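You operate a simulated robot arm through the tools that you are given. There is no shell and no other tool. Be economical: measure what you need, move in short steps, check, and stop when the job is done.

You are at the controls of a simulated two-armed robot. One attempt, no reset.

TASK
Park the module slide and clamp a red bracket against each side.
Fine: the slide stands at its yellow mark; one bracket at each star knob, its upright leg to the slide; turn both knobs tight.

Only the result counts: the job must be done as asked and must still hold three seconds after the hand-in. Knocking over, shifting, dropping, spilling or breaking anything else fails it.

THE ROBOT
Two 7-joint arms with two-finger parallel grippers on one trunk, on a base that drives. Base frame: it is fixed to the floor where the robot stands at the start and does not move with it; the origin is under the middle of the robot, x ahead of it, y to its left, z up. Readings come in cm, degrees, newtons and seconds.
The left shoulder is at the start at [7, 16.3, 114.5], the right one opposite. With the tool pointing down near the work surface each hand reaches from about 38 to 88 cm from the robot's upright axis, wherever it stands, measured 20 degrees to its own side. Places, roughly: black star knob [70, 20, 80]; module slide [90, -10, 90]; number four brake pedal [110, -30, 20]; number four foot knob [110, -50, 30]; number four orange lever [110, -50, 20]; number one brake pedal [70, 30, 20]; number one foot knob [80, 40, 30]; number one orange lever [70, 50, 20]; number three brake pedal [130, -10, 20]; number three foot knob [140, 0, 30]; number three orange lever [150, -10, 20]; number two brake pedal [60, 10, 20]; number two foot knob [50, 0, 30]; number two orange lever [40, 0, 20]; white star knob [80, 30, 80]. Payload 3.43 kg a hand.
The TCP of each hand is the grasp point between the finger pads, 3.4 cm short of the fingertips. In the tool frame z runs along the fingers and y along their closing line. The gripper opens to 12.8 cm. The fingers are 2.4 cm wide and 1.2 cm thick; the gripper's body (4.8 by 13 cm) begins 9.6 cm behind the TCP.
Orientation is that of the tool frame in the base frame, as [roll, pitch, yaw] about the fixed x, y, z axes, in that order (R = Rz(yaw) Ry(pitch) Rx(roll)). With the fingers straight down and closing along the base's y, the tool's x points along the base's -x, its y along +y and its z along -z.

THE INTERFACE
- The arms move only by the tool servo_tool. It takes "left_steps", "right_steps" or both (then of equal length, played together; a hand with none holds still); each is a list of rows, each an object of numbers (a shift or turn left out is 0, a gripper value left out holds the last): "jaw": the finger opening in mm, from 0 to 128; "x", "y", "z": the shift along the tool's x, y, z in mm; "rx", "ry", "rz": the turn, a rotation vector about the tool's x, y, z in degrees. In form: [{"jaw": .., "x": .., "y": .., "z": .., "rx": .., "ry": .., "rz": ..}, ...]. A call has 1 to 12 rows; each row is the pose to reach, as a shift and turn from the pose commanded when the call began, along the tool's axes at that moment. Each row takes 0.2 s and may step no farther than 5 cm and 8.6 degrees from the row before; otherwise, or with a gripper value out of range, the whole call is refused. A pose out of reach is approached as far as the arm can. The call stops where the force on the tool passes 40 N (or 10 N more than at its start, if that is more) or the arm is blocked; 0.2 s more then pass. Each finger travels about 15.3 cm/s and halts on what it meets, pressing with about 30 N; the grip force reading is that of the motor and also rises with nothing between the fingers. The clock runs only during rows and for 0.2 s after the last one: add rows that repeat a pose to give the fingers time. It gives the time, the measured TCP pose, the force on the tool (base axes), the opening and the grip force at its end, in the units of the frame above (readings bear some noise), with the torque about the TCP (base axes, N m) and any sound that the robot's microphone picked up, and new pictures: "views" is both (left out), scene, wrist or none (wrist: the cameras of the hands that moved).
- Cameras (640 x 400 px; columns grow to the right, rows downward): "scene" is now at [12, -3.56, 135.34]; the picture's right is [-0.45, -0.89, 0.00], its down [-0.66, 0.33, -0.68] and it looks along [0.60, -0.31, -0.74] (base axes); focal length 214 px, centre (320, 200). "left" rides on the left gripper at [7.6, 1.1, -16] in its tool frame; the picture's right is [-0.15, 0.99, 0.00], its down [-0.88, -0.13, -0.46] and it looks along [-0.45, -0.07, 0.89] (tool axes); focal length 234 px, centre (320, 200). "right" rides on the right gripper at [7.6, -1.1, -16] in its tool frame; the picture's right is [0.15, 0.99, 0.00], its down [-0.88, 0.13, -0.46] and it looks along [-0.45, 0.07, 0.89] (tool axes); focal length 234 px, centre (320, 200). There is no depth. A picture from a camera that has moved, and an enlarged one, comes with that camera's place and axes in the base frame and with its lens.
- lift_body(by): slides the trunk up (or, below 0, down) by that many cm; the arms and the scene camera ride with it, the base frame stays. It gives what a move gives, with no picture.
- roll_base(legs): drives the robot by 1 to 6 legs, each [ahead, left, turn to the left] in cm, cm and degrees, along the robot's own axes; the way and the turn of a leg run together, so that a leg with both is an arc; at most 150 cm and 180 degrees a leg. The arms and the cameras ride along, it lands a little off, and it stops where it bumps. It gives what a move gives, and a new picture of the scene camera.
- aim_head(pan, tilt): turns the head with the scene camera to pan (to the left, within 86 degrees either way) and tilt (down, from -29 to 69), counted from straight ahead of the robot. It gives what a move gives, and a new picture of the scene camera.
- inspect(camera, box): a new picture of the part [left, top, right, bottom] of that camera's present view, enlarged. The clock stands still meanwhile.
- sign_off(): hands the job in; it is judged then, once.

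Go step by step. Nothing tells you exact positions but the pictures and the camera data: compare them with the known pose of the tool, close in by small moves and look again before you grip or let go. The budget is 120 turns and 260 pictures, counting those below and the enlarged ones. Unless the task says otherwise, let go and move clear before handing in, and close with one line.

The tools are called as name(argument=value, ...) on one line, values as JSON. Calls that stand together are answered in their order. servo_tool: Moves the arms, as the interface text tells. Its arguments: {"type":"object","properties":{"left_steps":{"type":"array","items":{"type":"object","properties":{"jaw":{"type":"number"},"x":{"type":"number"},"y":{"type":"number"},"z":{"type":"number"},"rx":{"type":"number"},"ry":{"type":"number"},"rz":{"type":"number"}}}},"right_steps":{"type":"array","items":{"type":"object","properties":{"jaw":{"type":"number"},"x":{"type":"number"},"y":{"type":"number"},"z":{"type":"number"},"rx":{"type":"number"},"ry":{"type":"number"},"rz":{"type":"number"}}}},"views":{"type":"string","enum":["both","scene","wrist","none"]}},"required":[]} The other tools are called the same way: lift_body (by) slides the trunk up or down; roll_base (legs) drives the base; aim_head (pan, tilt) turns the head that bears the scene camera; inspect (camera, box) takes an enlarged picture of a part of a camera's view; sign_off () hands the job in.

At the start:

```text
time: 0.0
left_tcp_pos: [67.94, 32.15, 102.24]
left_ee_rot: [180.0, 0.0, -179.9]
left_wrist_force: [-0.1, -0.7, -0.1]
left_moment: [0.03, 0.02, -0.03]
left_width: 12.79
left_grasp_force: 0.1
right_tcp_pos: [59.2, -23.16, 109.83]
right_ee_rot: [180.0, 0.0, -179.9]
right_wrist_force: [0.3, 0.0, -0.5]
right_moment: [0.02, 0.02, -0.02]
right_width: 12.8
right_grasp_force: 0.1
trunk travel left (down, up): [-62.5, 31.5]
robot x, y, heading: [0.12, 0.24, 0.2]
head pan, tilt: [-26.9, 47.5]
```

scene: 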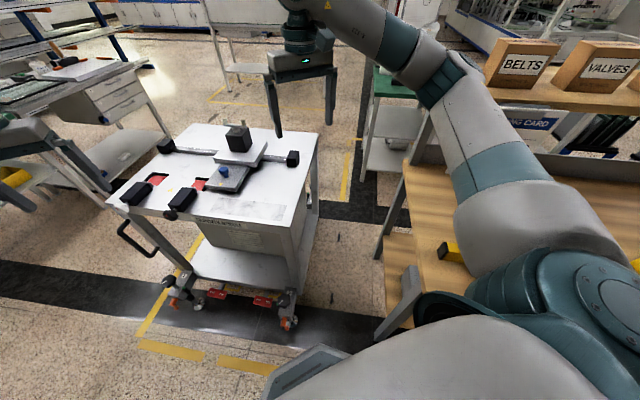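
right: 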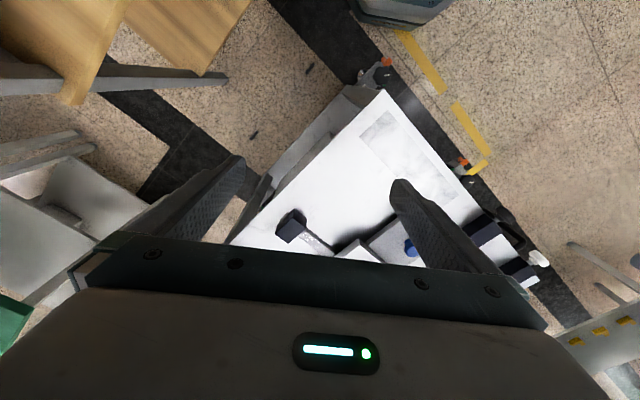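
left: 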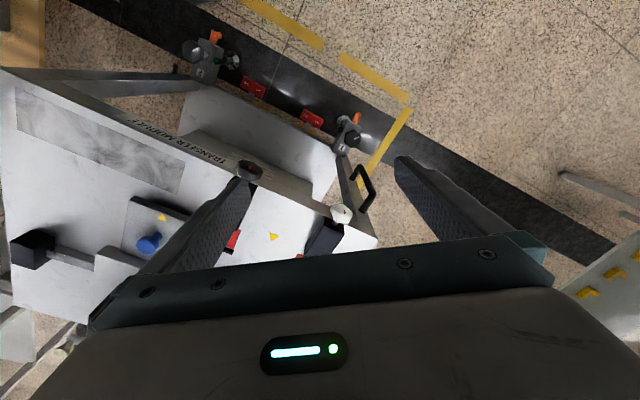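

The scene shows a wheeled cart with a slide and a blue knob, red parts, and star knobs. I will take enlarged views before I move anything.

inspect(camera="scene", box=[100, 110, 340, 260])

inspect(camera="left", box=[0, 100, 400, 350])

inspect(camera="right", box=[220, 60, 560, 300])

```text
2.67 times, centred on (220, 185) of scene
camera zoom: at [12.0, -3.56, 135.34], right [-0.45, -0.89, 0.0], down [-0.66, 0.33, -0.68], along [0.6, -0.31, -0.74], focal length 572 px, centre (587, 240)
```

zoom: 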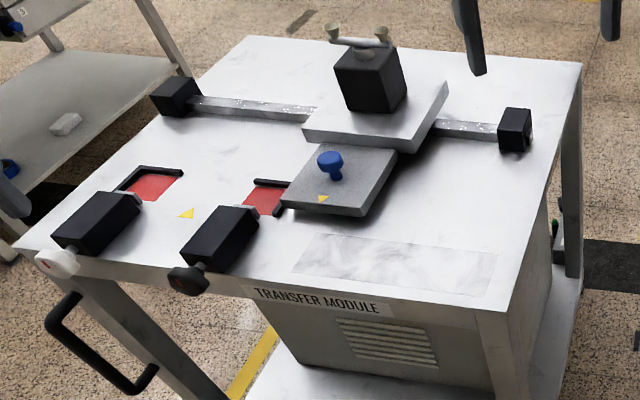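

```text
1.60 times, centred on (200, 225) of left
camera zoom: at [60.3, 33.21, 118.29], right [0.15, 0.99, 0.0], down [0.88, -0.13, 0.46], along [0.45, -0.07, -0.89], focal length 375 px, centre (512, 160)
```

zoom: 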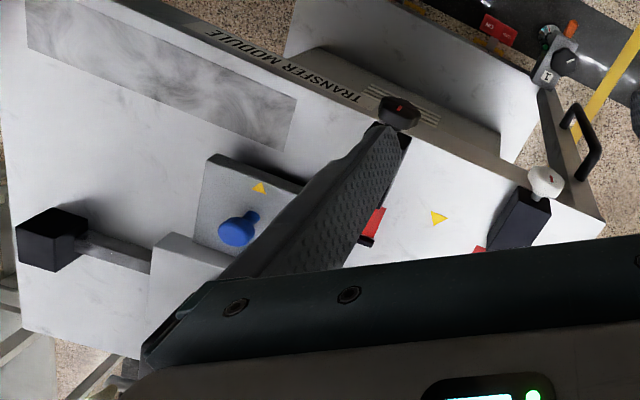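

```text
1.67 times, centred on (390, 180) of right
camera zoom: at [51.68, -24.28, 125.86], right [-0.15, 0.99, 0.0], down [0.88, 0.13, 0.46], along [0.45, 0.07, -0.89], focal length 390 px, centre (203, 233)
```

zoom: 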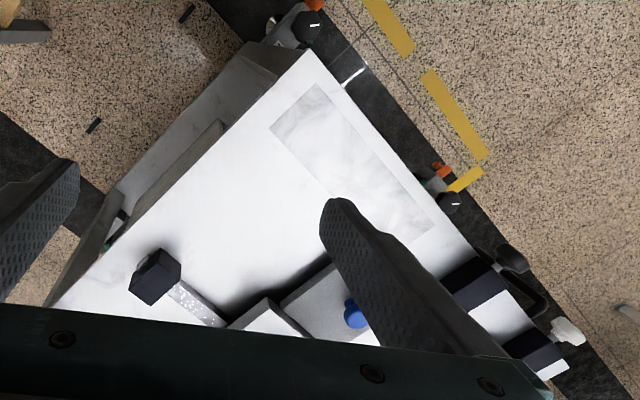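

The slide rides on a diagonal rail, and its triangle has to reach the table triangle between the two clamps. I'll look closer at the pockets and casters, then look around for the red brackets.

inspect(camera="scene", box=[120, 160, 220, 222])

inspect(camera="scene", box=[150, 255, 310, 355])

inspect(camera="left", box=[170, 20, 390, 158])

aim_head(pan=30, tilt=40)

aim_head(pan=-70, tilt=45)

```text
6.40 times, centred on (170, 191) of scene
camera zoom: at [12.0, -3.56, 135.34], right [-0.45, -0.89, 0.0], down [-0.66, 0.33, -0.68], along [0.6, -0.31, -0.74], focal length 1373 px, centre (1280, 258)
```

zoom: 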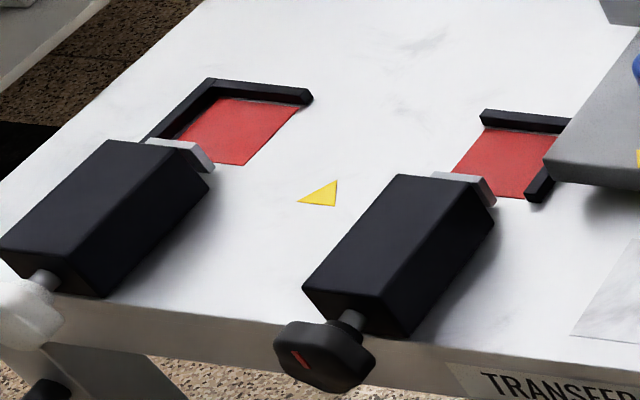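

```text
4.00 times, centred on (230, 305) of scene
camera zoom: at [12.0, -3.56, 135.34], right [-0.45, -0.89, 0.0], down [-0.66, 0.33, -0.68], along [0.6, -0.31, -0.74], focal length 858 px, centre (680, -220)
```

zoom: 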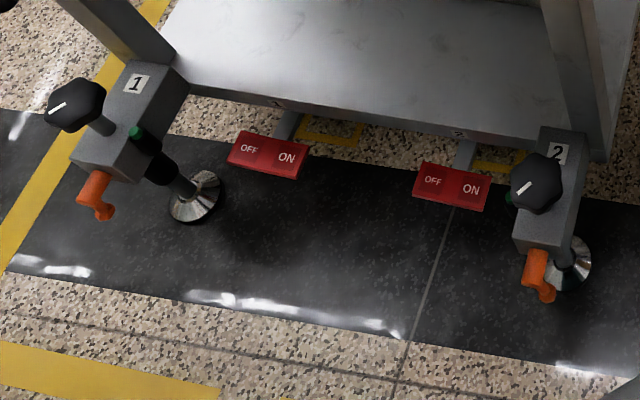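

```text
2.90 times, centred on (280, 89) of left
camera zoom: at [60.3, 33.21, 118.29], right [0.15, 0.99, 0.0], down [0.88, -0.13, 0.46], along [0.45, -0.07, -0.89], focal length 679 px, centre (436, 522)
```

zoom: 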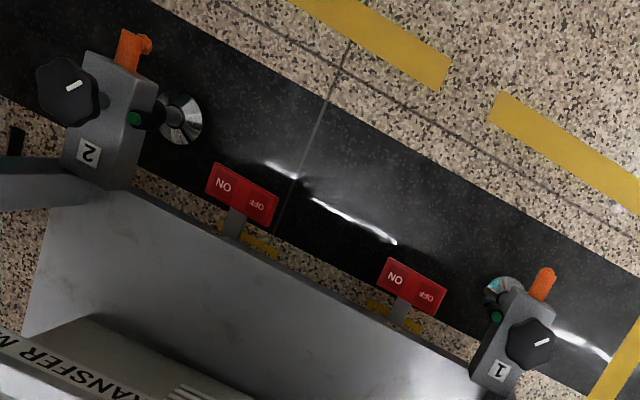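

```text
time: 1.3
left_tcp_pos: [67.89, 32.12, 102.31]
left_ee_rot: [180.0, 0.1, 180.0]
left_wrist_force: [0.9, 0.0, 0.7]
left_moment: [-0.02, 0.0, 0.0]
left_width: 12.79
left_grasp_force: 0.1
right_tcp_pos: [59.18, -23.2, 109.81]
right_ee_rot: [180.0, -0.1, -180.0]
right_wrist_force: [-0.8, -1.0, 0.2]
right_moment: [-0.03, 0.02, 0.0]
right_width: 12.83
right_grasp_force: 0.1
trunk travel left (down, up): [-62.5, 31.5]
robot x, y, heading: [0.19, 0.05, 0.2]
head pan, tilt: [30.0, 40.0]
camera scene: at [12.31, 4.28, 136.42], right [0.5, -0.87, 0.0], down [-0.56, -0.32, -0.77], along [0.66, 0.38, -0.64], focal length 214 px, centre (320, 200)
```

scene: 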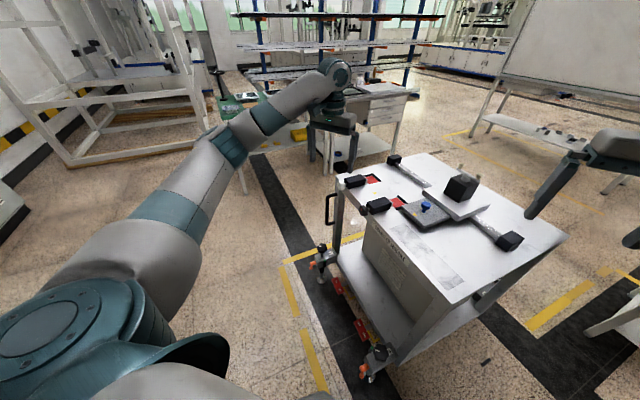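

```text
time: 3.0
left_tcp_pos: [67.88, 32.0, 102.29]
left_ee_rot: [-180.0, -0.1, 180.0]
left_wrist_force: [0.1, 0.0, 0.3]
left_moment: [0.01, -0.01, 0.0]
left_width: 12.81
left_grasp_force: 0.0
right_tcp_pos: [59.23, -23.31, 109.88]
right_ee_rot: [-180.0, 0.0, 180.0]
right_wrist_force: [0.6, 0.0, -0.6]
right_moment: [0.01, 0.0, 0.0]
right_width: 12.8
right_grasp_force: 0.0
trunk travel left (down, up): [-62.5, 31.5]
robot x, y, heading: [0.06, -0.04, -0.1]
head pan, tilt: [-70.0, 45.0]
camera scene: at [7.73, -7.61, 135.7], right [-0.94, -0.34, 0.0], down [-0.24, 0.66, -0.71], along [0.24, -0.66, -0.71], focal length 214 px, centre (320, 200)
```

scene: 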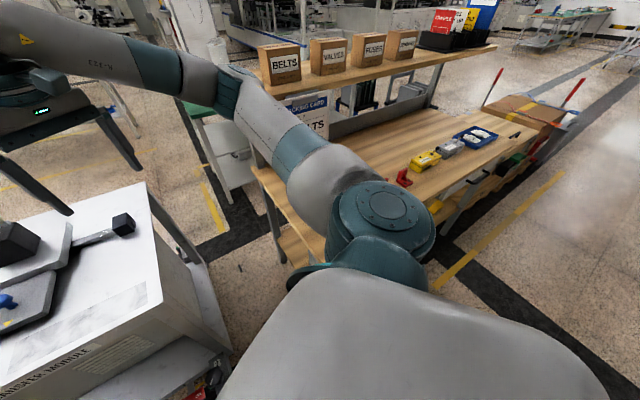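

A red bracket lies on the workbench at right. I'll zoom in there and on other spots.

inspect(camera="scene", box=[380, 110, 540, 210])

aim_head(pan=-86, tilt=30)

aim_head(pan=20, tilt=25)

inspect(camera="scene", box=[220, 80, 420, 205])

```text
4.00 times, centred on (460, 160) of scene
camera zoom: at [7.73, -7.61, 135.7], right [-0.94, -0.34, 0.0], down [-0.24, 0.66, -0.71], along [0.24, -0.66, -0.71], focal length 858 px, centre (-240, 360)
```

zoom: 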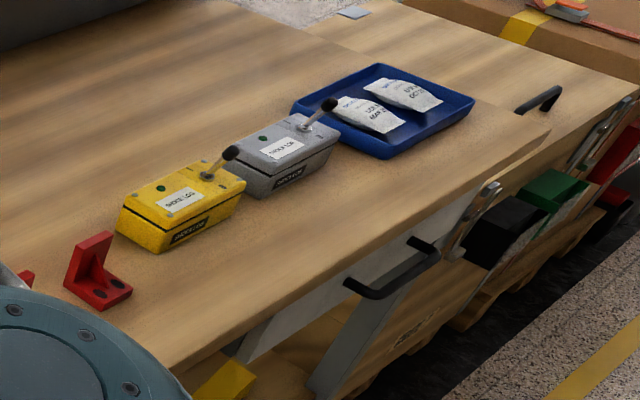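

```text
time: 3.8
left_tcp_pos: [67.84, 32.1, 102.29]
left_ee_rot: [-180.0, 0.0, -179.9]
left_wrist_force: [1.1, -0.7, -0.2]
left_moment: [0.01, 0.01, -0.01]
left_width: 12.8
left_grasp_force: 0.0
right_tcp_pos: [59.28, -23.22, 109.82]
right_ee_rot: [-179.9, 0.0, 180.0]
right_wrist_force: [0.8, -0.2, -0.2]
right_moment: [0.06, 0.0, -0.01]
right_width: 12.81
right_grasp_force: 0.0
trunk travel left (down, up): [-62.5, 31.5]
robot x, y, heading: [-0.38, -0.05, 0.1]
head pan, tilt: [-85.9, 30.0]
camera scene: at [5.59, -8.99, 137.95], right [-1.0, -0.07, 0.0], down [-0.04, 0.5, -0.87], along [0.06, -0.86, -0.5], focal length 214 px, centre (320, 200)
```

scene: 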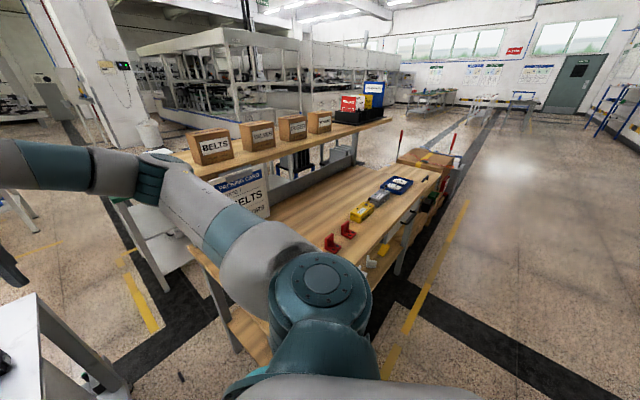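

```text
time: 5.6
left_tcp_pos: [67.77, 32.19, 102.4]
left_ee_rot: [-179.9, 0.0, -180.0]
left_wrist_force: [-0.2, 0.6, -0.2]
left_moment: [-0.04, -0.03, -0.02]
left_width: 12.8
left_grasp_force: 0.0
right_tcp_pos: [59.3, -23.23, 109.85]
right_ee_rot: [180.0, 0.0, 179.9]
right_wrist_force: [0.0, 0.6, -0.4]
right_moment: [-0.01, -0.03, 0.0]
right_width: 12.79
right_grasp_force: 0.0
trunk travel left (down, up): [-62.5, 31.5]
robot x, y, heading: [-0.01, -0.35, -0.0]
head pan, tilt: [20.0, 25.0]
camera scene: at [13.6, 3.18, 138.75], right [0.34, -0.94, 0.0], down [-0.4, -0.14, -0.91], along [0.85, 0.31, -0.42], focal length 214 px, centre (320, 200)
```

scene: 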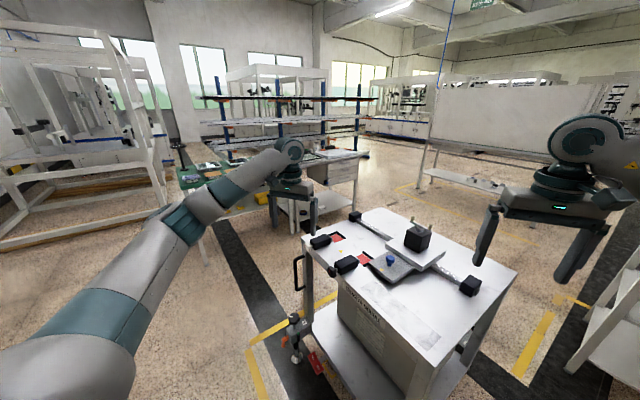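

```text
3.20 times, centred on (320, 142) of scene
camera zoom: at [13.6, 3.18, 138.75], right [0.34, -0.94, 0.0], down [-0.4, -0.14, -0.91], along [0.85, 0.31, -0.42], focal length 686 px, centre (320, 384)
```

zoom: 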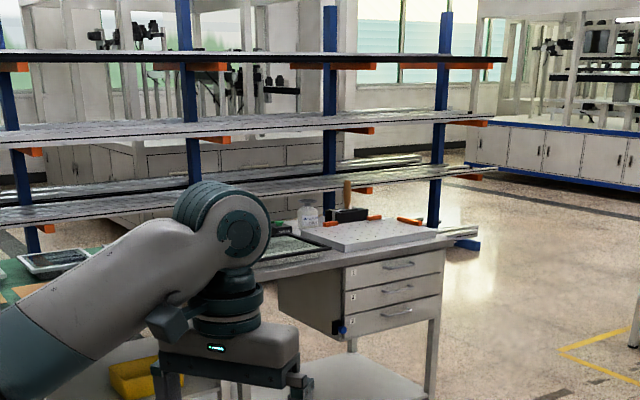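

Both brackets are on the bench to my right. Next is a detailed look at the slide, the casters and the feet.

aim_head(pan=5, tilt=50)

inspect(camera="scene", box=[250, 100, 410, 200])

inspect(camera="scene", box=[200, 200, 360, 300])

```text
time: 6.5
left_tcp_pos: [67.85, 32.15, 102.29]
left_ee_rot: [-179.9, 0.0, 180.0]
left_wrist_force: [-0.3, 0.8, 0.5]
left_moment: [-0.03, 0.0, 0.02]
left_width: 12.8
left_grasp_force: 0.2
right_tcp_pos: [59.22, -23.11, 109.89]
right_ee_rot: [179.9, 0.0, 180.0]
right_wrist_force: [0.0, 0.3, -0.1]
right_moment: [0.0, 0.0, -0.03]
right_width: 12.78
right_grasp_force: 0.0
trunk travel left (down, up): [-62.5, 31.5]
robot x, y, heading: [0.03, 0.3, 0.0]
head pan, tilt: [5.0, 50.0]
camera scene: at [12.61, 0.71, 135.01], right [0.09, -1.0, 0.0], down [-0.76, -0.07, -0.64], along [0.64, 0.06, -0.77], focal length 214 px, centre (320, 200)
```

scene: 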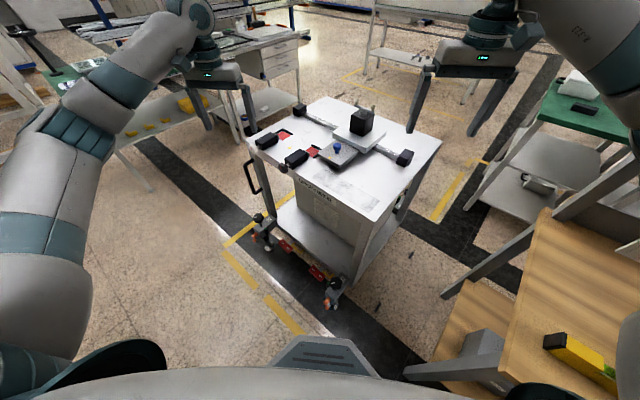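

```text
4.00 times, centred on (330, 150) of scene
camera zoom: at [12.61, 0.71, 135.01], right [0.09, -1.0, 0.0], down [-0.76, -0.07, -0.64], along [0.64, 0.06, -0.77], focal length 858 px, centre (280, 400)
```

zoom: 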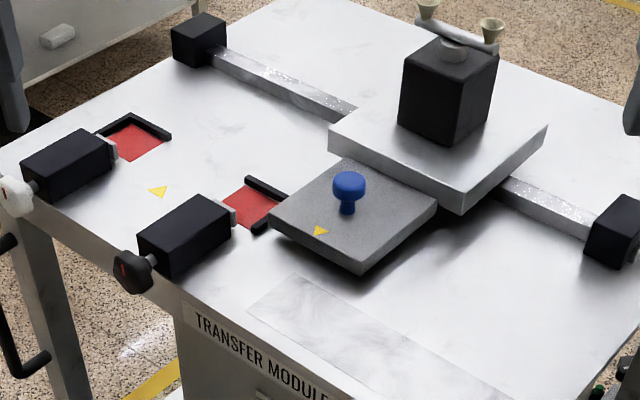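

```text
4.00 times, centred on (280, 250) of scene
camera zoom: at [12.61, 0.71, 135.01], right [0.09, -1.0, 0.0], down [-0.76, -0.07, -0.64], along [0.64, 0.06, -0.77], focal length 858 px, centre (480, 0)
```

zoom: 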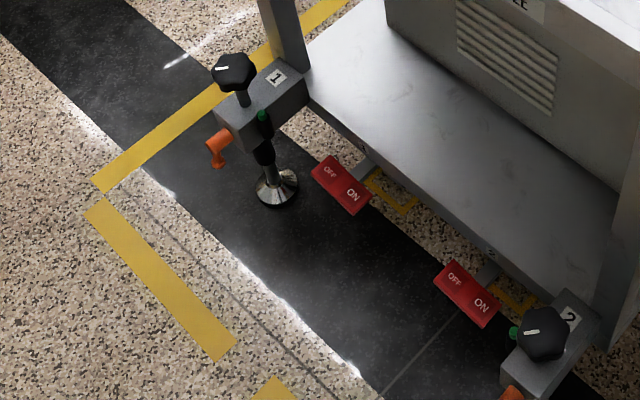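

The cart's front edge, with the knobs, faces about [-0.81, 0.59]. I'll drive left and turn right by 36° so I face the clamps squarely, keeping clear of the cart.

roll_base(legs=[[0, 60, 0], [0, 0, -36], [20, 18, 0]])

aim_head(pan=0, tilt=50)

inspect(camera="scene", box=[200, 60, 440, 210])

inspect(camera="scene", box=[220, 200, 440, 340])

```text
time: 13.2
left_tcp_pos: [100.33, 49.52, 102.3]
left_ee_rot: [-180.0, 0.0, 144.1]
left_wrist_force: [-0.1, 0.0, 0.1]
left_moment: [0.01, 0.0, 0.01]
left_width: 12.81
left_grasp_force: 0.0
right_tcp_pos: [60.98, 9.7, 109.85]
right_ee_rot: [-179.9, 0.0, 144.0]
right_wrist_force: [0.4, 0.0, -0.4]
right_moment: [-0.01, 0.02, 0.02]
right_width: 12.8
right_grasp_force: 0.0
trunk travel left (down, up): [-62.5, 31.5]
robot x, y, heading: [26.62, 63.46, -35.9]
head pan, tilt: [5.0, 50.0]
camera scene: at [37.19, 56.39, 135.01], right [-0.51, -0.86, 0.0], down [-0.66, 0.39, -0.64], along [0.55, -0.33, -0.77], focal length 214 px, centre (320, 200)
```

scene: 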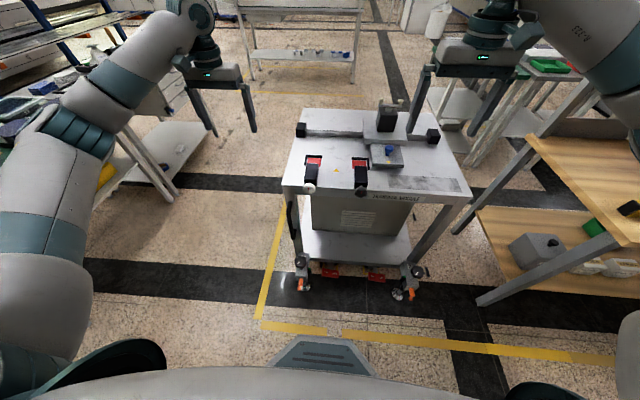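

```text
time: 13.8
left_tcp_pos: [100.46, 49.62, 102.25]
left_ee_rot: [-180.0, 0.0, 144.2]
left_wrist_force: [-0.5, 0.4, 0.6]
left_moment: [0.01, 0.01, -0.03]
left_width: 12.79
left_grasp_force: 0.0
right_tcp_pos: [61.14, 9.8, 109.83]
right_ee_rot: [180.0, 0.0, 144.1]
right_wrist_force: [-1.1, 0.3, 0.6]
right_moment: [0.0, 0.02, 0.03]
right_width: 12.8
right_grasp_force: 0.1
trunk travel left (down, up): [-62.5, 31.5]
robot x, y, heading: [26.56, 63.26, -36.0]
head pan, tilt: [0.0, 50.0]
camera scene: at [36.87, 55.83, 135.0], right [-0.59, -0.81, 0.0], down [-0.62, 0.45, -0.64], along [0.52, -0.38, -0.77], focal length 214 px, centre (320, 200)
```

scene: 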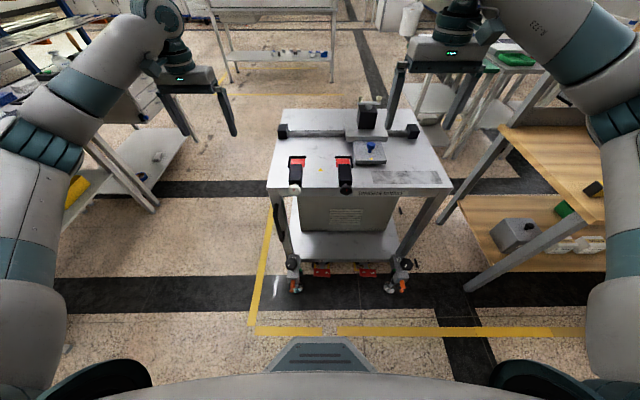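

```text
2.67 times, centred on (320, 135) of scene
camera zoom: at [36.87, 55.83, 135.0], right [-0.59, -0.81, 0.0], down [-0.62, 0.45, -0.64], along [0.52, -0.38, -0.77], focal length 572 px, centre (320, 373)
```

zoom: 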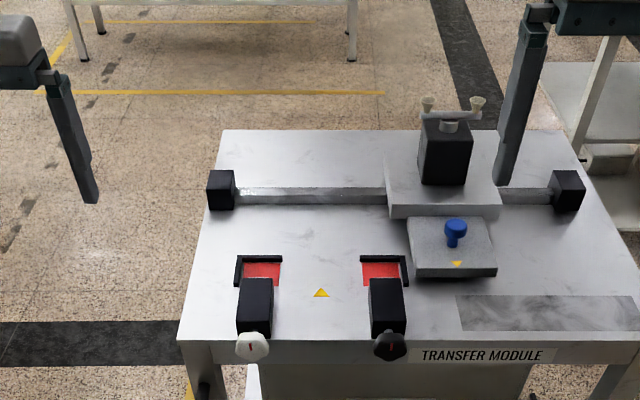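

```text
2.86 times, centred on (330, 270) of scene
camera zoom: at [36.87, 55.83, 135.0], right [-0.59, -0.81, 0.0], down [-0.62, 0.45, -0.64], along [0.52, -0.38, -0.77], focal length 613 px, centre (291, 0)
```

zoom: 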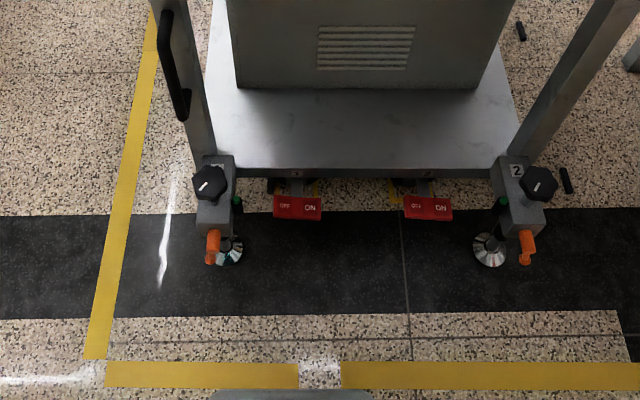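

I'm squared up to the clamps. The slide needs to go about 19.5 cm to the left. I'll move in by 7 cm and then bring the right hand over the blue knob.

roll_base(legs=[[7, 0, 0]])

inspect(camera="scene", box=[200, 60, 440, 210])

inspect(camera="right", box=[0, 0, 640, 400])

```text
time: 14.8
left_tcp_pos: [106.13, 45.5, 102.33]
left_ee_rot: [-180.0, 0.0, 144.2]
left_wrist_force: [0.5, -0.9, 0.0]
left_moment: [0.01, 0.03, 0.03]
left_width: 12.82
left_grasp_force: 0.0
right_tcp_pos: [66.65, 5.64, 109.8]
right_ee_rot: [179.9, 0.0, 144.1]
right_wrist_force: [0.6, 0.4, 0.2]
right_moment: [0.04, 0.01, 0.01]
right_width: 12.79
right_grasp_force: 0.0
trunk travel left (down, up): [-62.5, 31.5]
robot x, y, heading: [32.07, 59.12, -35.8]
head pan, tilt: [0.0, 50.0]
camera scene: at [42.51, 51.71, 135.01], right [-0.59, -0.81, 0.0], down [-0.62, 0.45, -0.64], along [0.52, -0.38, -0.77], focal length 214 px, centre (320, 200)
```

scene: 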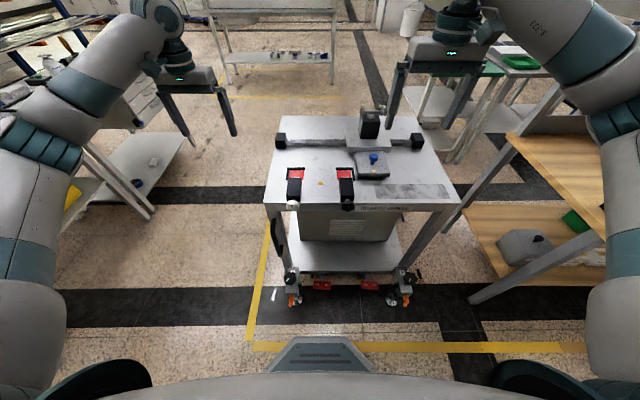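

```text
2.67 times, centred on (320, 135) of scene
camera zoom: at [42.51, 51.71, 135.01], right [-0.59, -0.81, 0.0], down [-0.62, 0.45, -0.64], along [0.52, -0.38, -0.77], focal length 572 px, centre (320, 373)
```

zoom: 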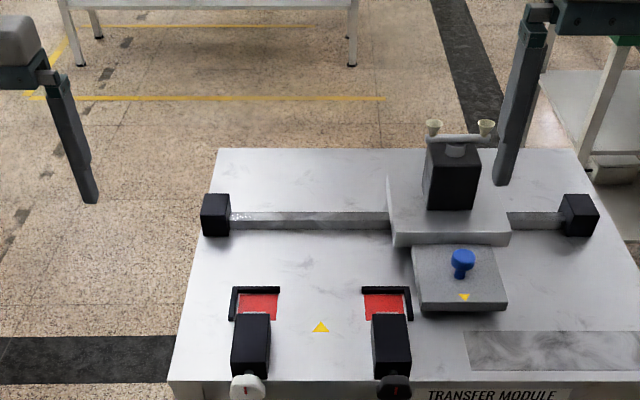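

```text
1.00 times, centred on (320, 200) of right
camera zoom: at [59.93, 9.2, 125.85], right [0.46, 0.89, 0.0], down [0.79, -0.41, 0.46], along [0.4, -0.21, -0.89], focal length 234 px, centre (320, 200)
```

zoom: 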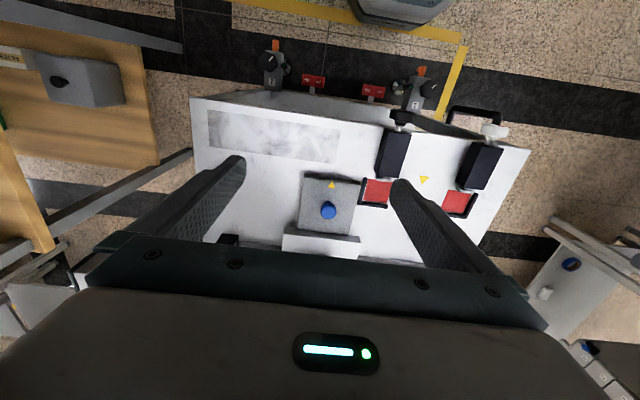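

Both views agree: the knob is at about (81, 0.1, 86), the table triangle at (86.4, 20.1, 80), and the slide needs 19.4 cm along its rail. I'll bring the right hand over the knob.

servo_tool(right_steps=[{"x": -40, "y": 10, "jaw": 80}, {"x": -80, "y": 20, "jaw": 70}, {"x": -120, "y": 30, "jaw": 70}, {"x": -149, "y": 39, "jaw": 70}, {"x": -149, "y": 39, "z": 45}, {"x": -149, "y": 39, "z": 90}, {"x": -149, "y": 39, "z": 135}, {"x": -149, "y": 39, "z": 135}])

inspect(camera="scene", box=[280, 80, 440, 180])

```text
time: 16.6
left_tcp_pos: [105.82, 45.38, 102.37]
left_ee_rot: [-180.0, 0.0, 144.2]
left_wrist_force: [0.1, 0.4, -0.7]
left_moment: [0.01, 0.01, -0.02]
left_width: 12.8
left_grasp_force: 0.2
right_tcp_pos: [80.93, 0.14, 96.32]
right_ee_rot: [-180.0, 0.0, 144.1]
right_wrist_force: [-0.1, 0.6, -0.9]
right_moment: [-0.01, -0.02, 0.03]
right_width: 7.0
right_grasp_force: 0.1
trunk travel left (down, up): [-62.5, 31.5]
robot x, y, heading: [32.16, 59.46, -35.8]
head pan, tilt: [0.0, 50.0]
camera scene: at [42.43, 51.8, 135.01], right [-0.59, -0.81, 0.0], down [-0.62, 0.45, -0.64], along [0.52, -0.38, -0.77], focal length 214 px, centre (320, 200)
camera right: at [74.19, 3.65, 112.35], right [0.46, 0.89, 0.0], down [0.79, -0.41, 0.46], along [0.4, -0.21, -0.89], focal length 234 px, centre (320, 200)
```

scene: 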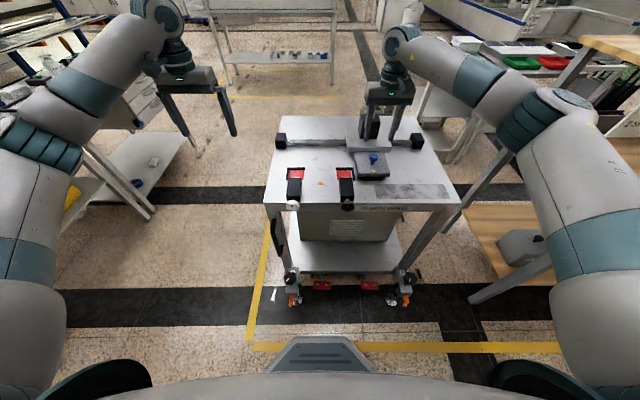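
right: 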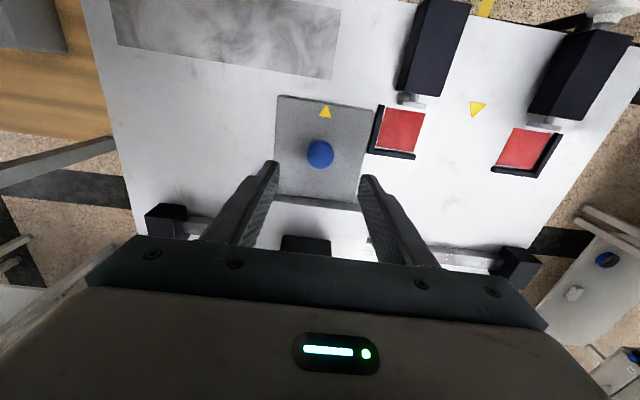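

```text
4.00 times, centred on (360, 130) of scene
camera zoom: at [42.43, 51.8, 135.01], right [-0.59, -0.81, 0.0], down [-0.62, 0.45, -0.64], along [0.52, -0.38, -0.77], focal length 858 px, centre (160, 480)
```

zoom: 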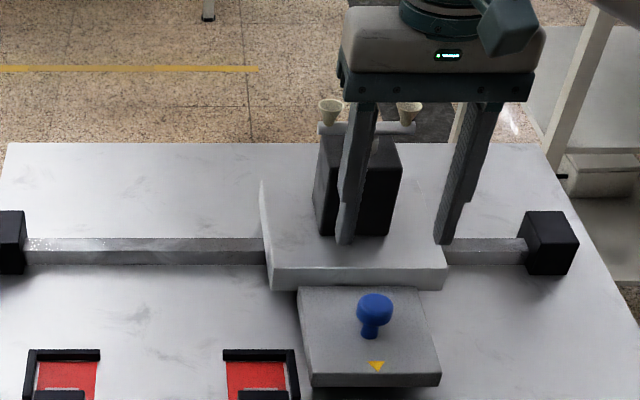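

The hand is centred over the knob. I'll lower it and close gently.

servo_tool(right_steps=[{"z": 40}, {"z": 75}, {"z": 95}, {"z": 95, "jaw": 50}, {"z": 95, "jaw": 30}, {"z": 95, "jaw": 20}, {"z": 95, "jaw": 20}])

inspect(camera="scene", box=[280, 80, 440, 180])

```text
time: 18.2
left_tcp_pos: [106.1, 45.36, 102.39]
left_ee_rot: [180.0, 0.0, 144.2]
left_wrist_force: [-0.3, -0.5, -0.5]
left_moment: [0.03, 0.02, 0.0]
left_width: 12.8
left_grasp_force: 0.0
right_tcp_pos: [81.16, -0.03, 86.7]
right_ee_rot: [180.0, 0.0, 144.1]
right_wrist_force: [-0.4, -2.9, -2.5]
right_moment: [-0.41, -0.47, -0.06]
right_width: 3.13
right_grasp_force: 45.5
trunk travel left (down, up): [-62.5, 31.5]
robot x, y, heading: [32.2, 58.75, -35.9]
head pan, tilt: [0.0, 50.0]
camera scene: at [42.47, 51.7, 135.0], right [-0.59, -0.81, 0.0], down [-0.62, 0.45, -0.64], along [0.52, -0.38, -0.77], focal length 214 px, centre (320, 200)
camera right: at [74.33, 3.6, 102.78], right [0.46, 0.89, 0.0], down [0.79, -0.41, 0.46], along [0.4, -0.21, -0.89], focal length 234 px, centre (320, 200)
```

scene: 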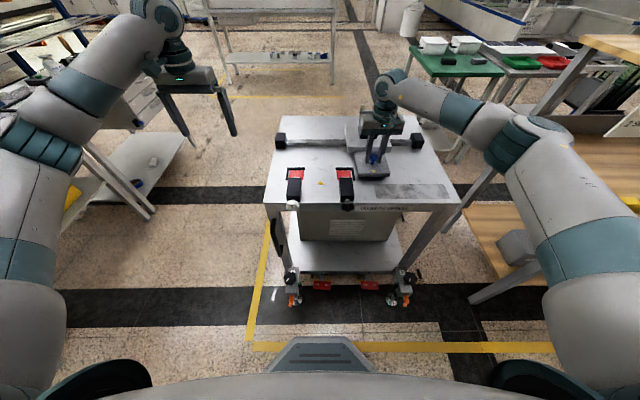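
right: 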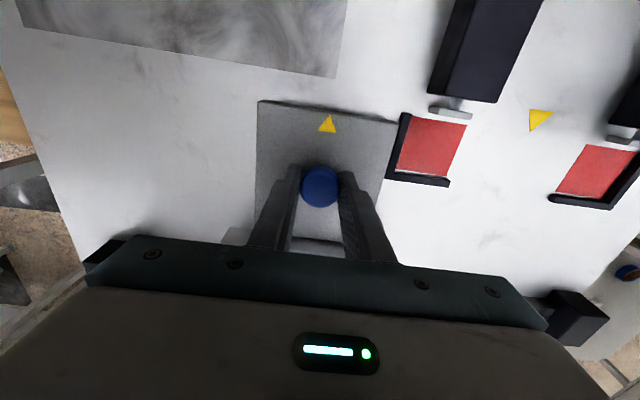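

```text
4.00 times, centred on (360, 130) of scene
camera zoom: at [42.47, 51.7, 135.0], right [-0.59, -0.81, 0.0], down [-0.62, 0.45, -0.64], along [0.52, -0.38, -0.77], focal length 858 px, centre (160, 480)
```

zoom: 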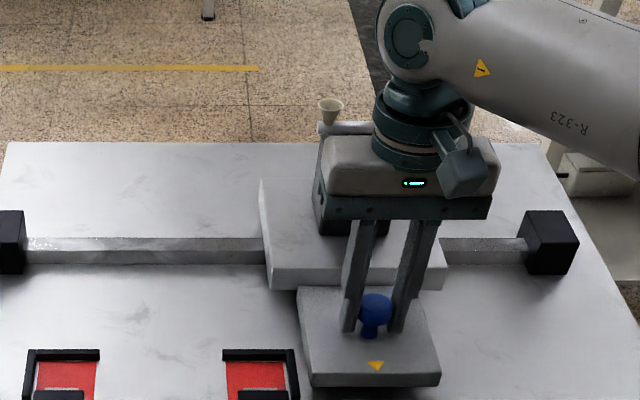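

The knob is gripped. I'll drag it 2 cm along the rail as a test and check the force.

servo_tool(right_steps=[{"y": 5}, {"y": 10}, {"y": 15}, {"y": 20}])

inspect(camera="scene", box=[280, 80, 440, 180])

```text
time: 19.2
left_tcp_pos: [106.0, 45.43, 102.25]
left_ee_rot: [-180.0, -0.1, 144.1]
left_wrist_force: [-0.1, 0.1, -0.5]
left_moment: [0.0, 0.01, 0.01]
left_width: 12.8
left_grasp_force: 0.0
right_tcp_pos: [82.37, 1.73, 86.8]
right_ee_rot: [180.0, -0.2, 144.1]
right_wrist_force: [4.1, -4.1, -5.9]
right_moment: [-0.52, -0.55, 0.03]
right_width: 3.13
right_grasp_force: 44.6
trunk travel left (down, up): [-62.5, 31.5]
robot x, y, heading: [32.02, 59.11, -35.7]
head pan, tilt: [0.0, 50.0]
camera scene: at [42.56, 51.68, 134.99], right [-0.59, -0.81, 0.0], down [-0.62, 0.45, -0.64], along [0.52, -0.38, -0.77], focal length 214 px, centre (320, 200)
camera right: at [75.52, 5.23, 102.79], right [0.46, 0.89, 0.0], down [0.79, -0.41, 0.45], along [0.4, -0.21, -0.89], focal length 234 px, centre (320, 200)
```

scene: 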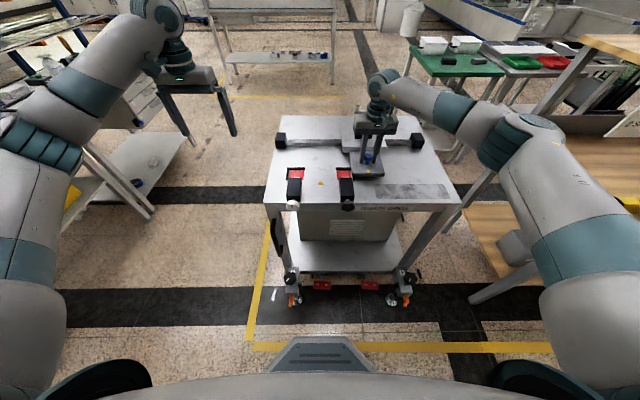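
right: 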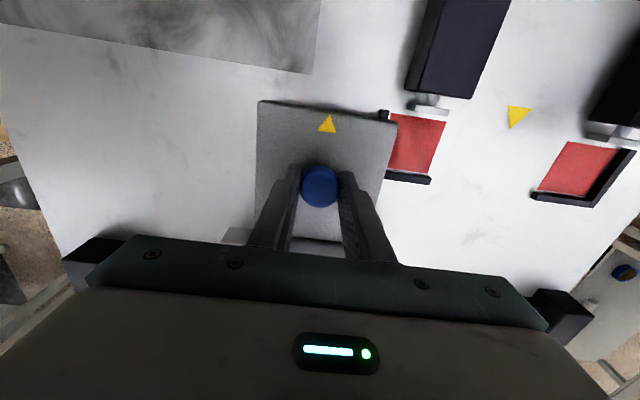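

```text
4.00 times, centred on (360, 130) of scene
camera zoom: at [42.56, 51.68, 134.99], right [-0.59, -0.81, 0.0], down [-0.62, 0.45, -0.64], along [0.52, -0.38, -0.77], focal length 858 px, centre (160, 480)
```

zoom: 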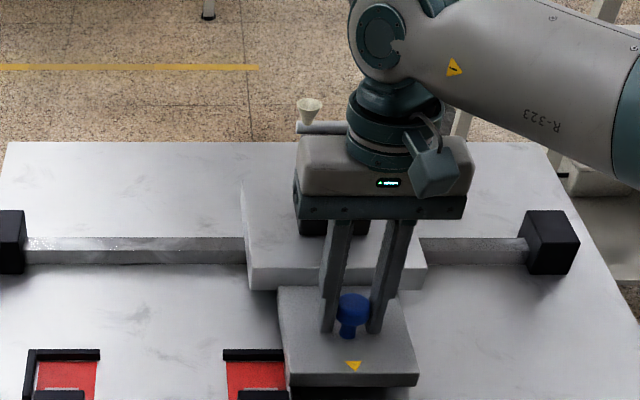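

The slide moves freely, it clears the fence, and the cart stays put. I'll carry on for 15 cm and then fine-tune.

servo_tool(right_steps=[{"y": 14}, {"y": 28}, {"y": 42}, {"y": 56}, {"y": 70}, {"y": 84}, {"y": 98}, {"y": 112}, {"y": 126}, {"y": 140}, {"y": 150}, {"y": 150}])

inspect(camera="scene", box=[240, 110, 400, 210])

```text
time: 21.8
left_tcp_pos: [106.16, 45.42, 102.22]
left_ee_rot: [179.9, -0.2, 144.2]
left_wrist_force: [0.9, 0.3, 0.1]
left_moment: [0.0, 0.0, 0.04]
left_width: 12.78
left_grasp_force: 0.0
right_tcp_pos: [91.08, 13.87, 86.82]
right_ee_rot: [179.9, 0.0, 144.2]
right_wrist_force: [12.7, -7.9, 2.1]
right_moment: [-0.05, -0.19, -0.09]
right_width: 3.17
right_grasp_force: 44.9
trunk travel left (down, up): [-62.5, 31.5]
robot x, y, heading: [32.09, 59.15, -36.1]
head pan, tilt: [0.0, 50.0]
camera scene: at [42.62, 51.66, 134.99], right [-0.59, -0.81, 0.0], down [-0.62, 0.45, -0.64], along [0.52, -0.38, -0.77], focal length 214 px, centre (320, 200)
camera right: at [84.31, 17.41, 102.79], right [0.46, 0.89, 0.0], down [0.79, -0.41, 0.46], along [0.4, -0.21, -0.89], focal length 234 px, centre (320, 200)
```

scene: 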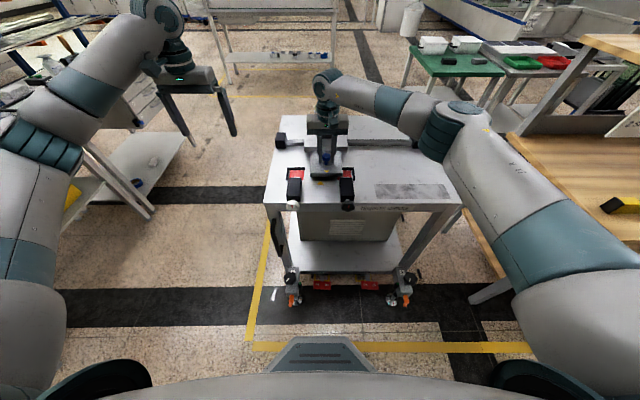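
right: 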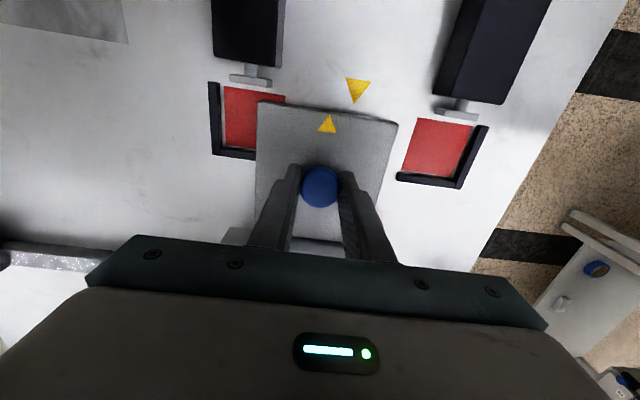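

```text
4.00 times, centred on (320, 160) of scene
camera zoom: at [42.62, 51.66, 134.99], right [-0.59, -0.81, 0.0], down [-0.62, 0.45, -0.64], along [0.52, -0.38, -0.77], focal length 858 px, centre (320, 360)
```

zoom: 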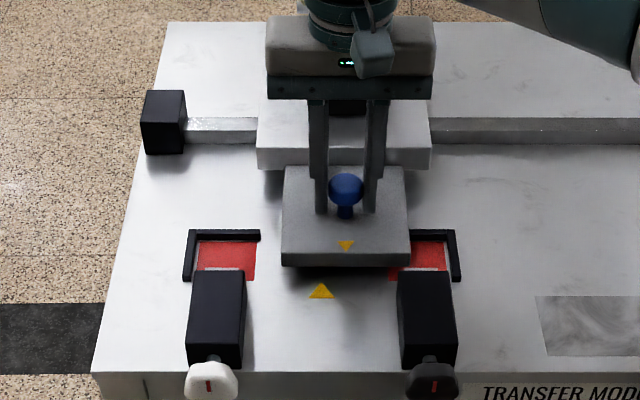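

About 2.3–2.7 cm remain. I'll move 2.3 cm and check.

servo_tool(right_steps=[{"y": 8}, {"y": 16}, {"y": 23}, {"y": 23}], views="wrist")

inspect(camera="scene", box=[280, 150, 360, 200])

inspect(camera="right", box=[200, 60, 440, 210])

```text
time: 22.8
left_tcp_pos: [106.14, 45.48, 102.24]
left_ee_rot: [-180.0, -0.1, 144.2]
left_wrist_force: [0.2, 0.1, 0.2]
left_moment: [-0.02, -0.02, -0.02]
left_width: 12.8
left_grasp_force: 0.0
right_tcp_pos: [92.41, 15.78, 86.74]
right_ee_rot: [180.0, -0.1, 144.1]
right_wrist_force: [10.0, -9.5, 2.9]
right_moment: [-0.13, -0.22, 0.23]
right_width: 3.15
right_grasp_force: 44.8
trunk travel left (down, up): [-62.5, 31.5]
robot x, y, heading: [32.24, 59.12, -35.8]
head pan, tilt: [0.0, 50.0]
camera right: at [85.65, 19.24, 102.79], right [0.46, 0.89, 0.0], down [0.79, -0.41, 0.45], along [0.4, -0.21, -0.89], focal length 234 px, centre (320, 200)
```

right: 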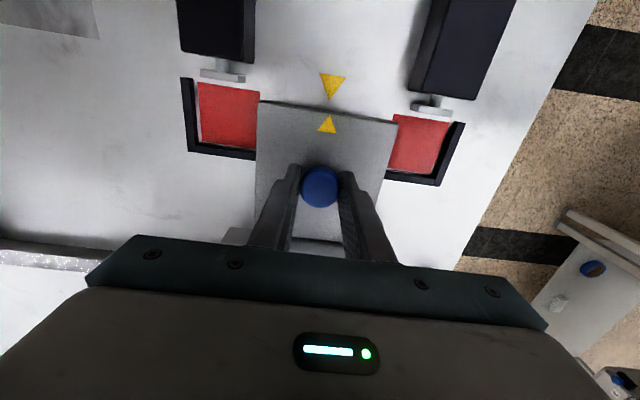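

```text
8.00 times, centred on (320, 175) of scene
camera zoom: at [42.57, 51.66, 134.99], right [-0.59, -0.81, 0.0], down [-0.62, 0.45, -0.64], along [0.52, -0.38, -0.77], focal length 1716 px, centre (320, 400)
```

zoom: 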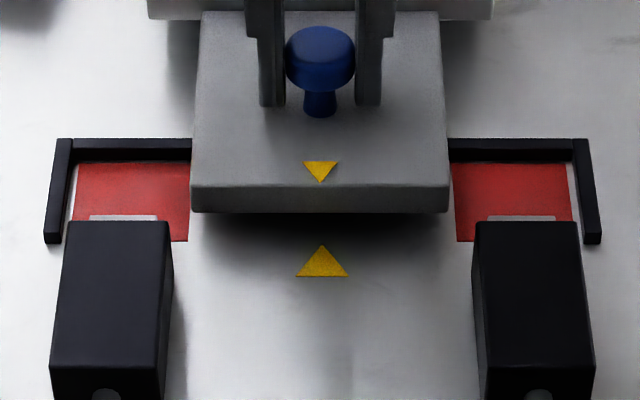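

```text
2.67 times, centred on (320, 135) of right
camera zoom: at [85.65, 19.24, 102.79], right [0.46, 0.89, 0.0], down [0.79, -0.41, 0.45], along [0.4, -0.21, -0.89], focal length 624 px, centre (320, 373)
```

zoom: 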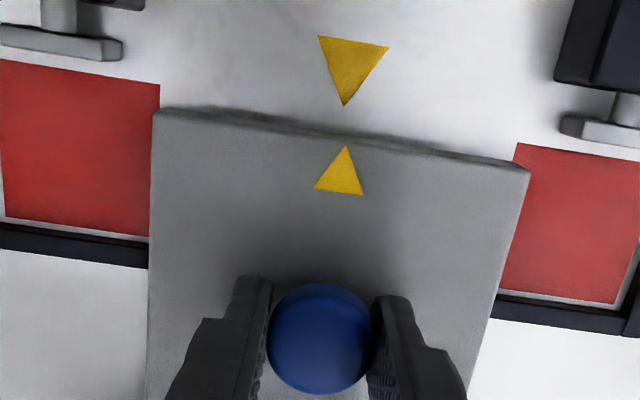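

The slide is aligned at its mark. I'll let go of the knob and lift.

servo_tool(right_steps=[{"jaw": 45}, {"jaw": 60}, {"z": -40, "jaw": 60}, {"z": -80}, {"z": -120}, {"z": -160}, {"z": -200}, {"z": -230, "x": 20}], views="wrist")

inspect(camera="scene", box=[280, 150, 360, 200])

```text
time: 24.6
left_tcp_pos: [105.88, 45.47, 102.32]
left_ee_rot: [-180.0, -0.1, 144.2]
left_wrist_force: [0.4, -0.7, 0.6]
left_moment: [0.04, -0.03, -0.02]
left_width: 12.8
left_grasp_force: 0.0
right_tcp_pos: [90.5, 17.1, 109.95]
right_ee_rot: [179.9, 0.0, 144.2]
right_wrist_force: [-0.5, -0.4, 0.0]
right_moment: [-0.01, -0.01, 0.03]
right_width: 6.01
right_grasp_force: 0.0
trunk travel left (down, up): [-62.5, 31.5]
robot x, y, heading: [32.23, 59.11, -35.9]
head pan, tilt: [0.0, 50.0]
camera right: at [83.79, 20.53, 125.92], right [0.46, 0.89, 0.0], down [0.79, -0.41, 0.46], along [0.41, -0.21, -0.89], focal length 234 px, centre (320, 200)
```

right: 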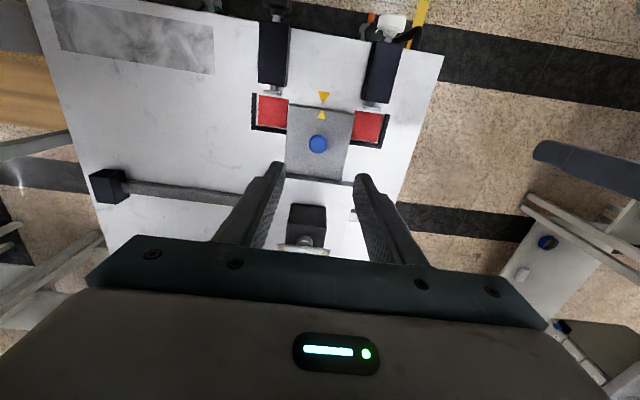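

```text
8.00 times, centred on (320, 175) of scene
camera zoom: at [42.31, 51.77, 135.02], right [-0.59, -0.81, 0.0], down [-0.62, 0.45, -0.64], along [0.52, -0.38, -0.77], focal length 1716 px, centre (320, 400)
```

zoom: 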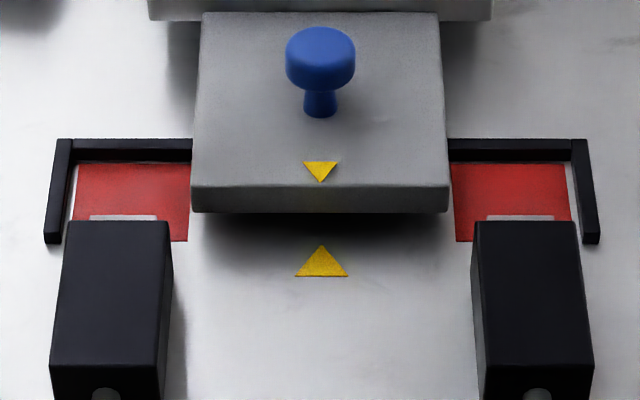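

The slide holds at the mark. I'll retract both hands and drive right along the cart front to the bench, which runs parallel to it, to fetch the red brackets.

servo_tool(right_steps=[{"x": 45}, {"x": 90}, {"x": 135}, {"x": 150, "y": -40}, {"x": 150, "y": -85}, {"x": 150, "y": -130}, {"x": 150, "y": -175}, {"x": 150, "y": -220}, {"x": 150, "y": -230}], left_steps=[{"x": 40}, {"x": 80}, {"x": 100}, {"x": 100, "z": -40}, {"x": 100, "z": -80}, {"x": 100, "z": -80}, {"x": 100, "z": -80}, {"x": 100, "z": -80}, {"x": 100, "z": -80}], views="none")

roll_base(legs=[[-22, 0, 0], [0, -127, 0]])

aim_head(pan=-5, tilt=45)

```text
time: 26.6
left_tcp_pos: [97.74, 51.3, 110.29]
left_ee_rot: [179.9, 0.0, 144.2]
left_wrist_force: [-0.3, 0.5, -0.6]
left_moment: [-0.02, -0.02, -0.02]
left_width: 12.8
left_grasp_force: 0.1
right_tcp_pos: [65.1, 7.22, 109.77]
right_ee_rot: [-180.0, 0.0, 144.3]
right_wrist_force: [0.1, -0.7, -0.2]
right_moment: [-0.04, 0.03, 0.04]
right_width: 6.02
right_grasp_force: 0.1
trunk travel left (down, up): [-62.5, 31.5]
robot x, y, heading: [32.23, 58.98, -35.8]
head pan, tilt: [0.0, 50.0]
```

```text
time: 34.3
left_tcp_pos: [5.85, -38.8, 110.27]
left_ee_rot: [180.0, 0.0, 144.2]
left_wrist_force: [-0.5, 0.5, 0.1]
left_moment: [0.03, -0.03, 0.05]
left_width: 12.81
left_grasp_force: 0.0
right_tcp_pos: [-26.86, -82.84, 109.84]
right_ee_rot: [179.9, 0.0, 144.1]
right_wrist_force: [-1.1, -0.4, -0.1]
right_moment: [-0.04, 0.01, 0.01]
right_width: 6.03
right_grasp_force: 0.1
trunk travel left (down, up): [-62.5, 31.5]
robot x, y, heading: [-59.68, -30.27, -35.9]
head pan, tilt: [0.0, 50.0]
camera scene: at [-49.54, -38.2, 135.01], right [-0.59, -0.81, 0.0], down [-0.62, 0.45, -0.64], along [0.52, -0.38, -0.77], focal length 214 px, centre (320, 200)
```

scene: 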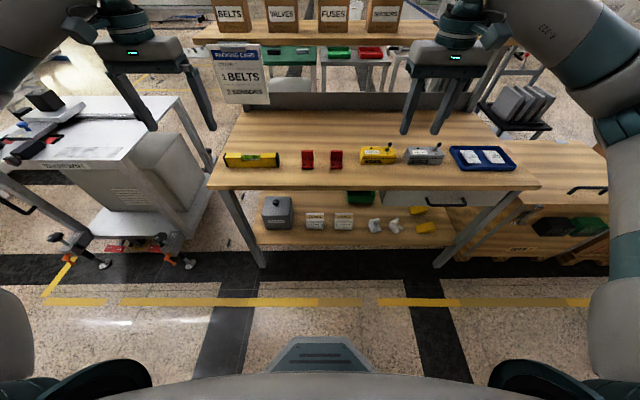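

```text
time: 35.0
left_tcp_pos: [5.87, -38.75, 110.27]
left_ee_rot: [-179.9, -0.1, 144.2]
left_wrist_force: [-0.2, 0.3, -0.1]
left_moment: [0.02, 0.01, -0.02]
left_width: 12.82
left_grasp_force: 0.1
right_tcp_pos: [-26.91, -82.85, 109.88]
right_ee_rot: [-180.0, 0.0, 144.1]
right_wrist_force: [0.1, 0.2, 0.4]
right_moment: [0.04, -0.02, 0.04]
right_width: 6.02
right_grasp_force: 0.0
trunk travel left (down, up): [-62.5, 31.5]
robot x, y, heading: [-59.8, -30.5, -36.2]
head pan, tilt: [-5.0, 45.0]
camera scene: at [-49.63, -39.01, 135.69], right [-0.65, -0.76, 0.0], down [-0.54, 0.46, -0.71], along [0.53, -0.46, -0.71], focal length 214 px, centre (320, 200)
```

scene: 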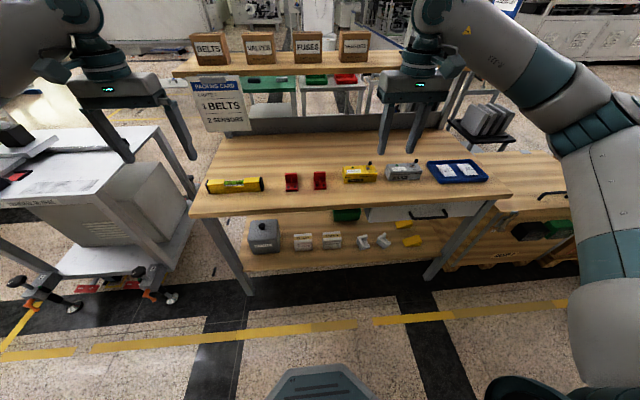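

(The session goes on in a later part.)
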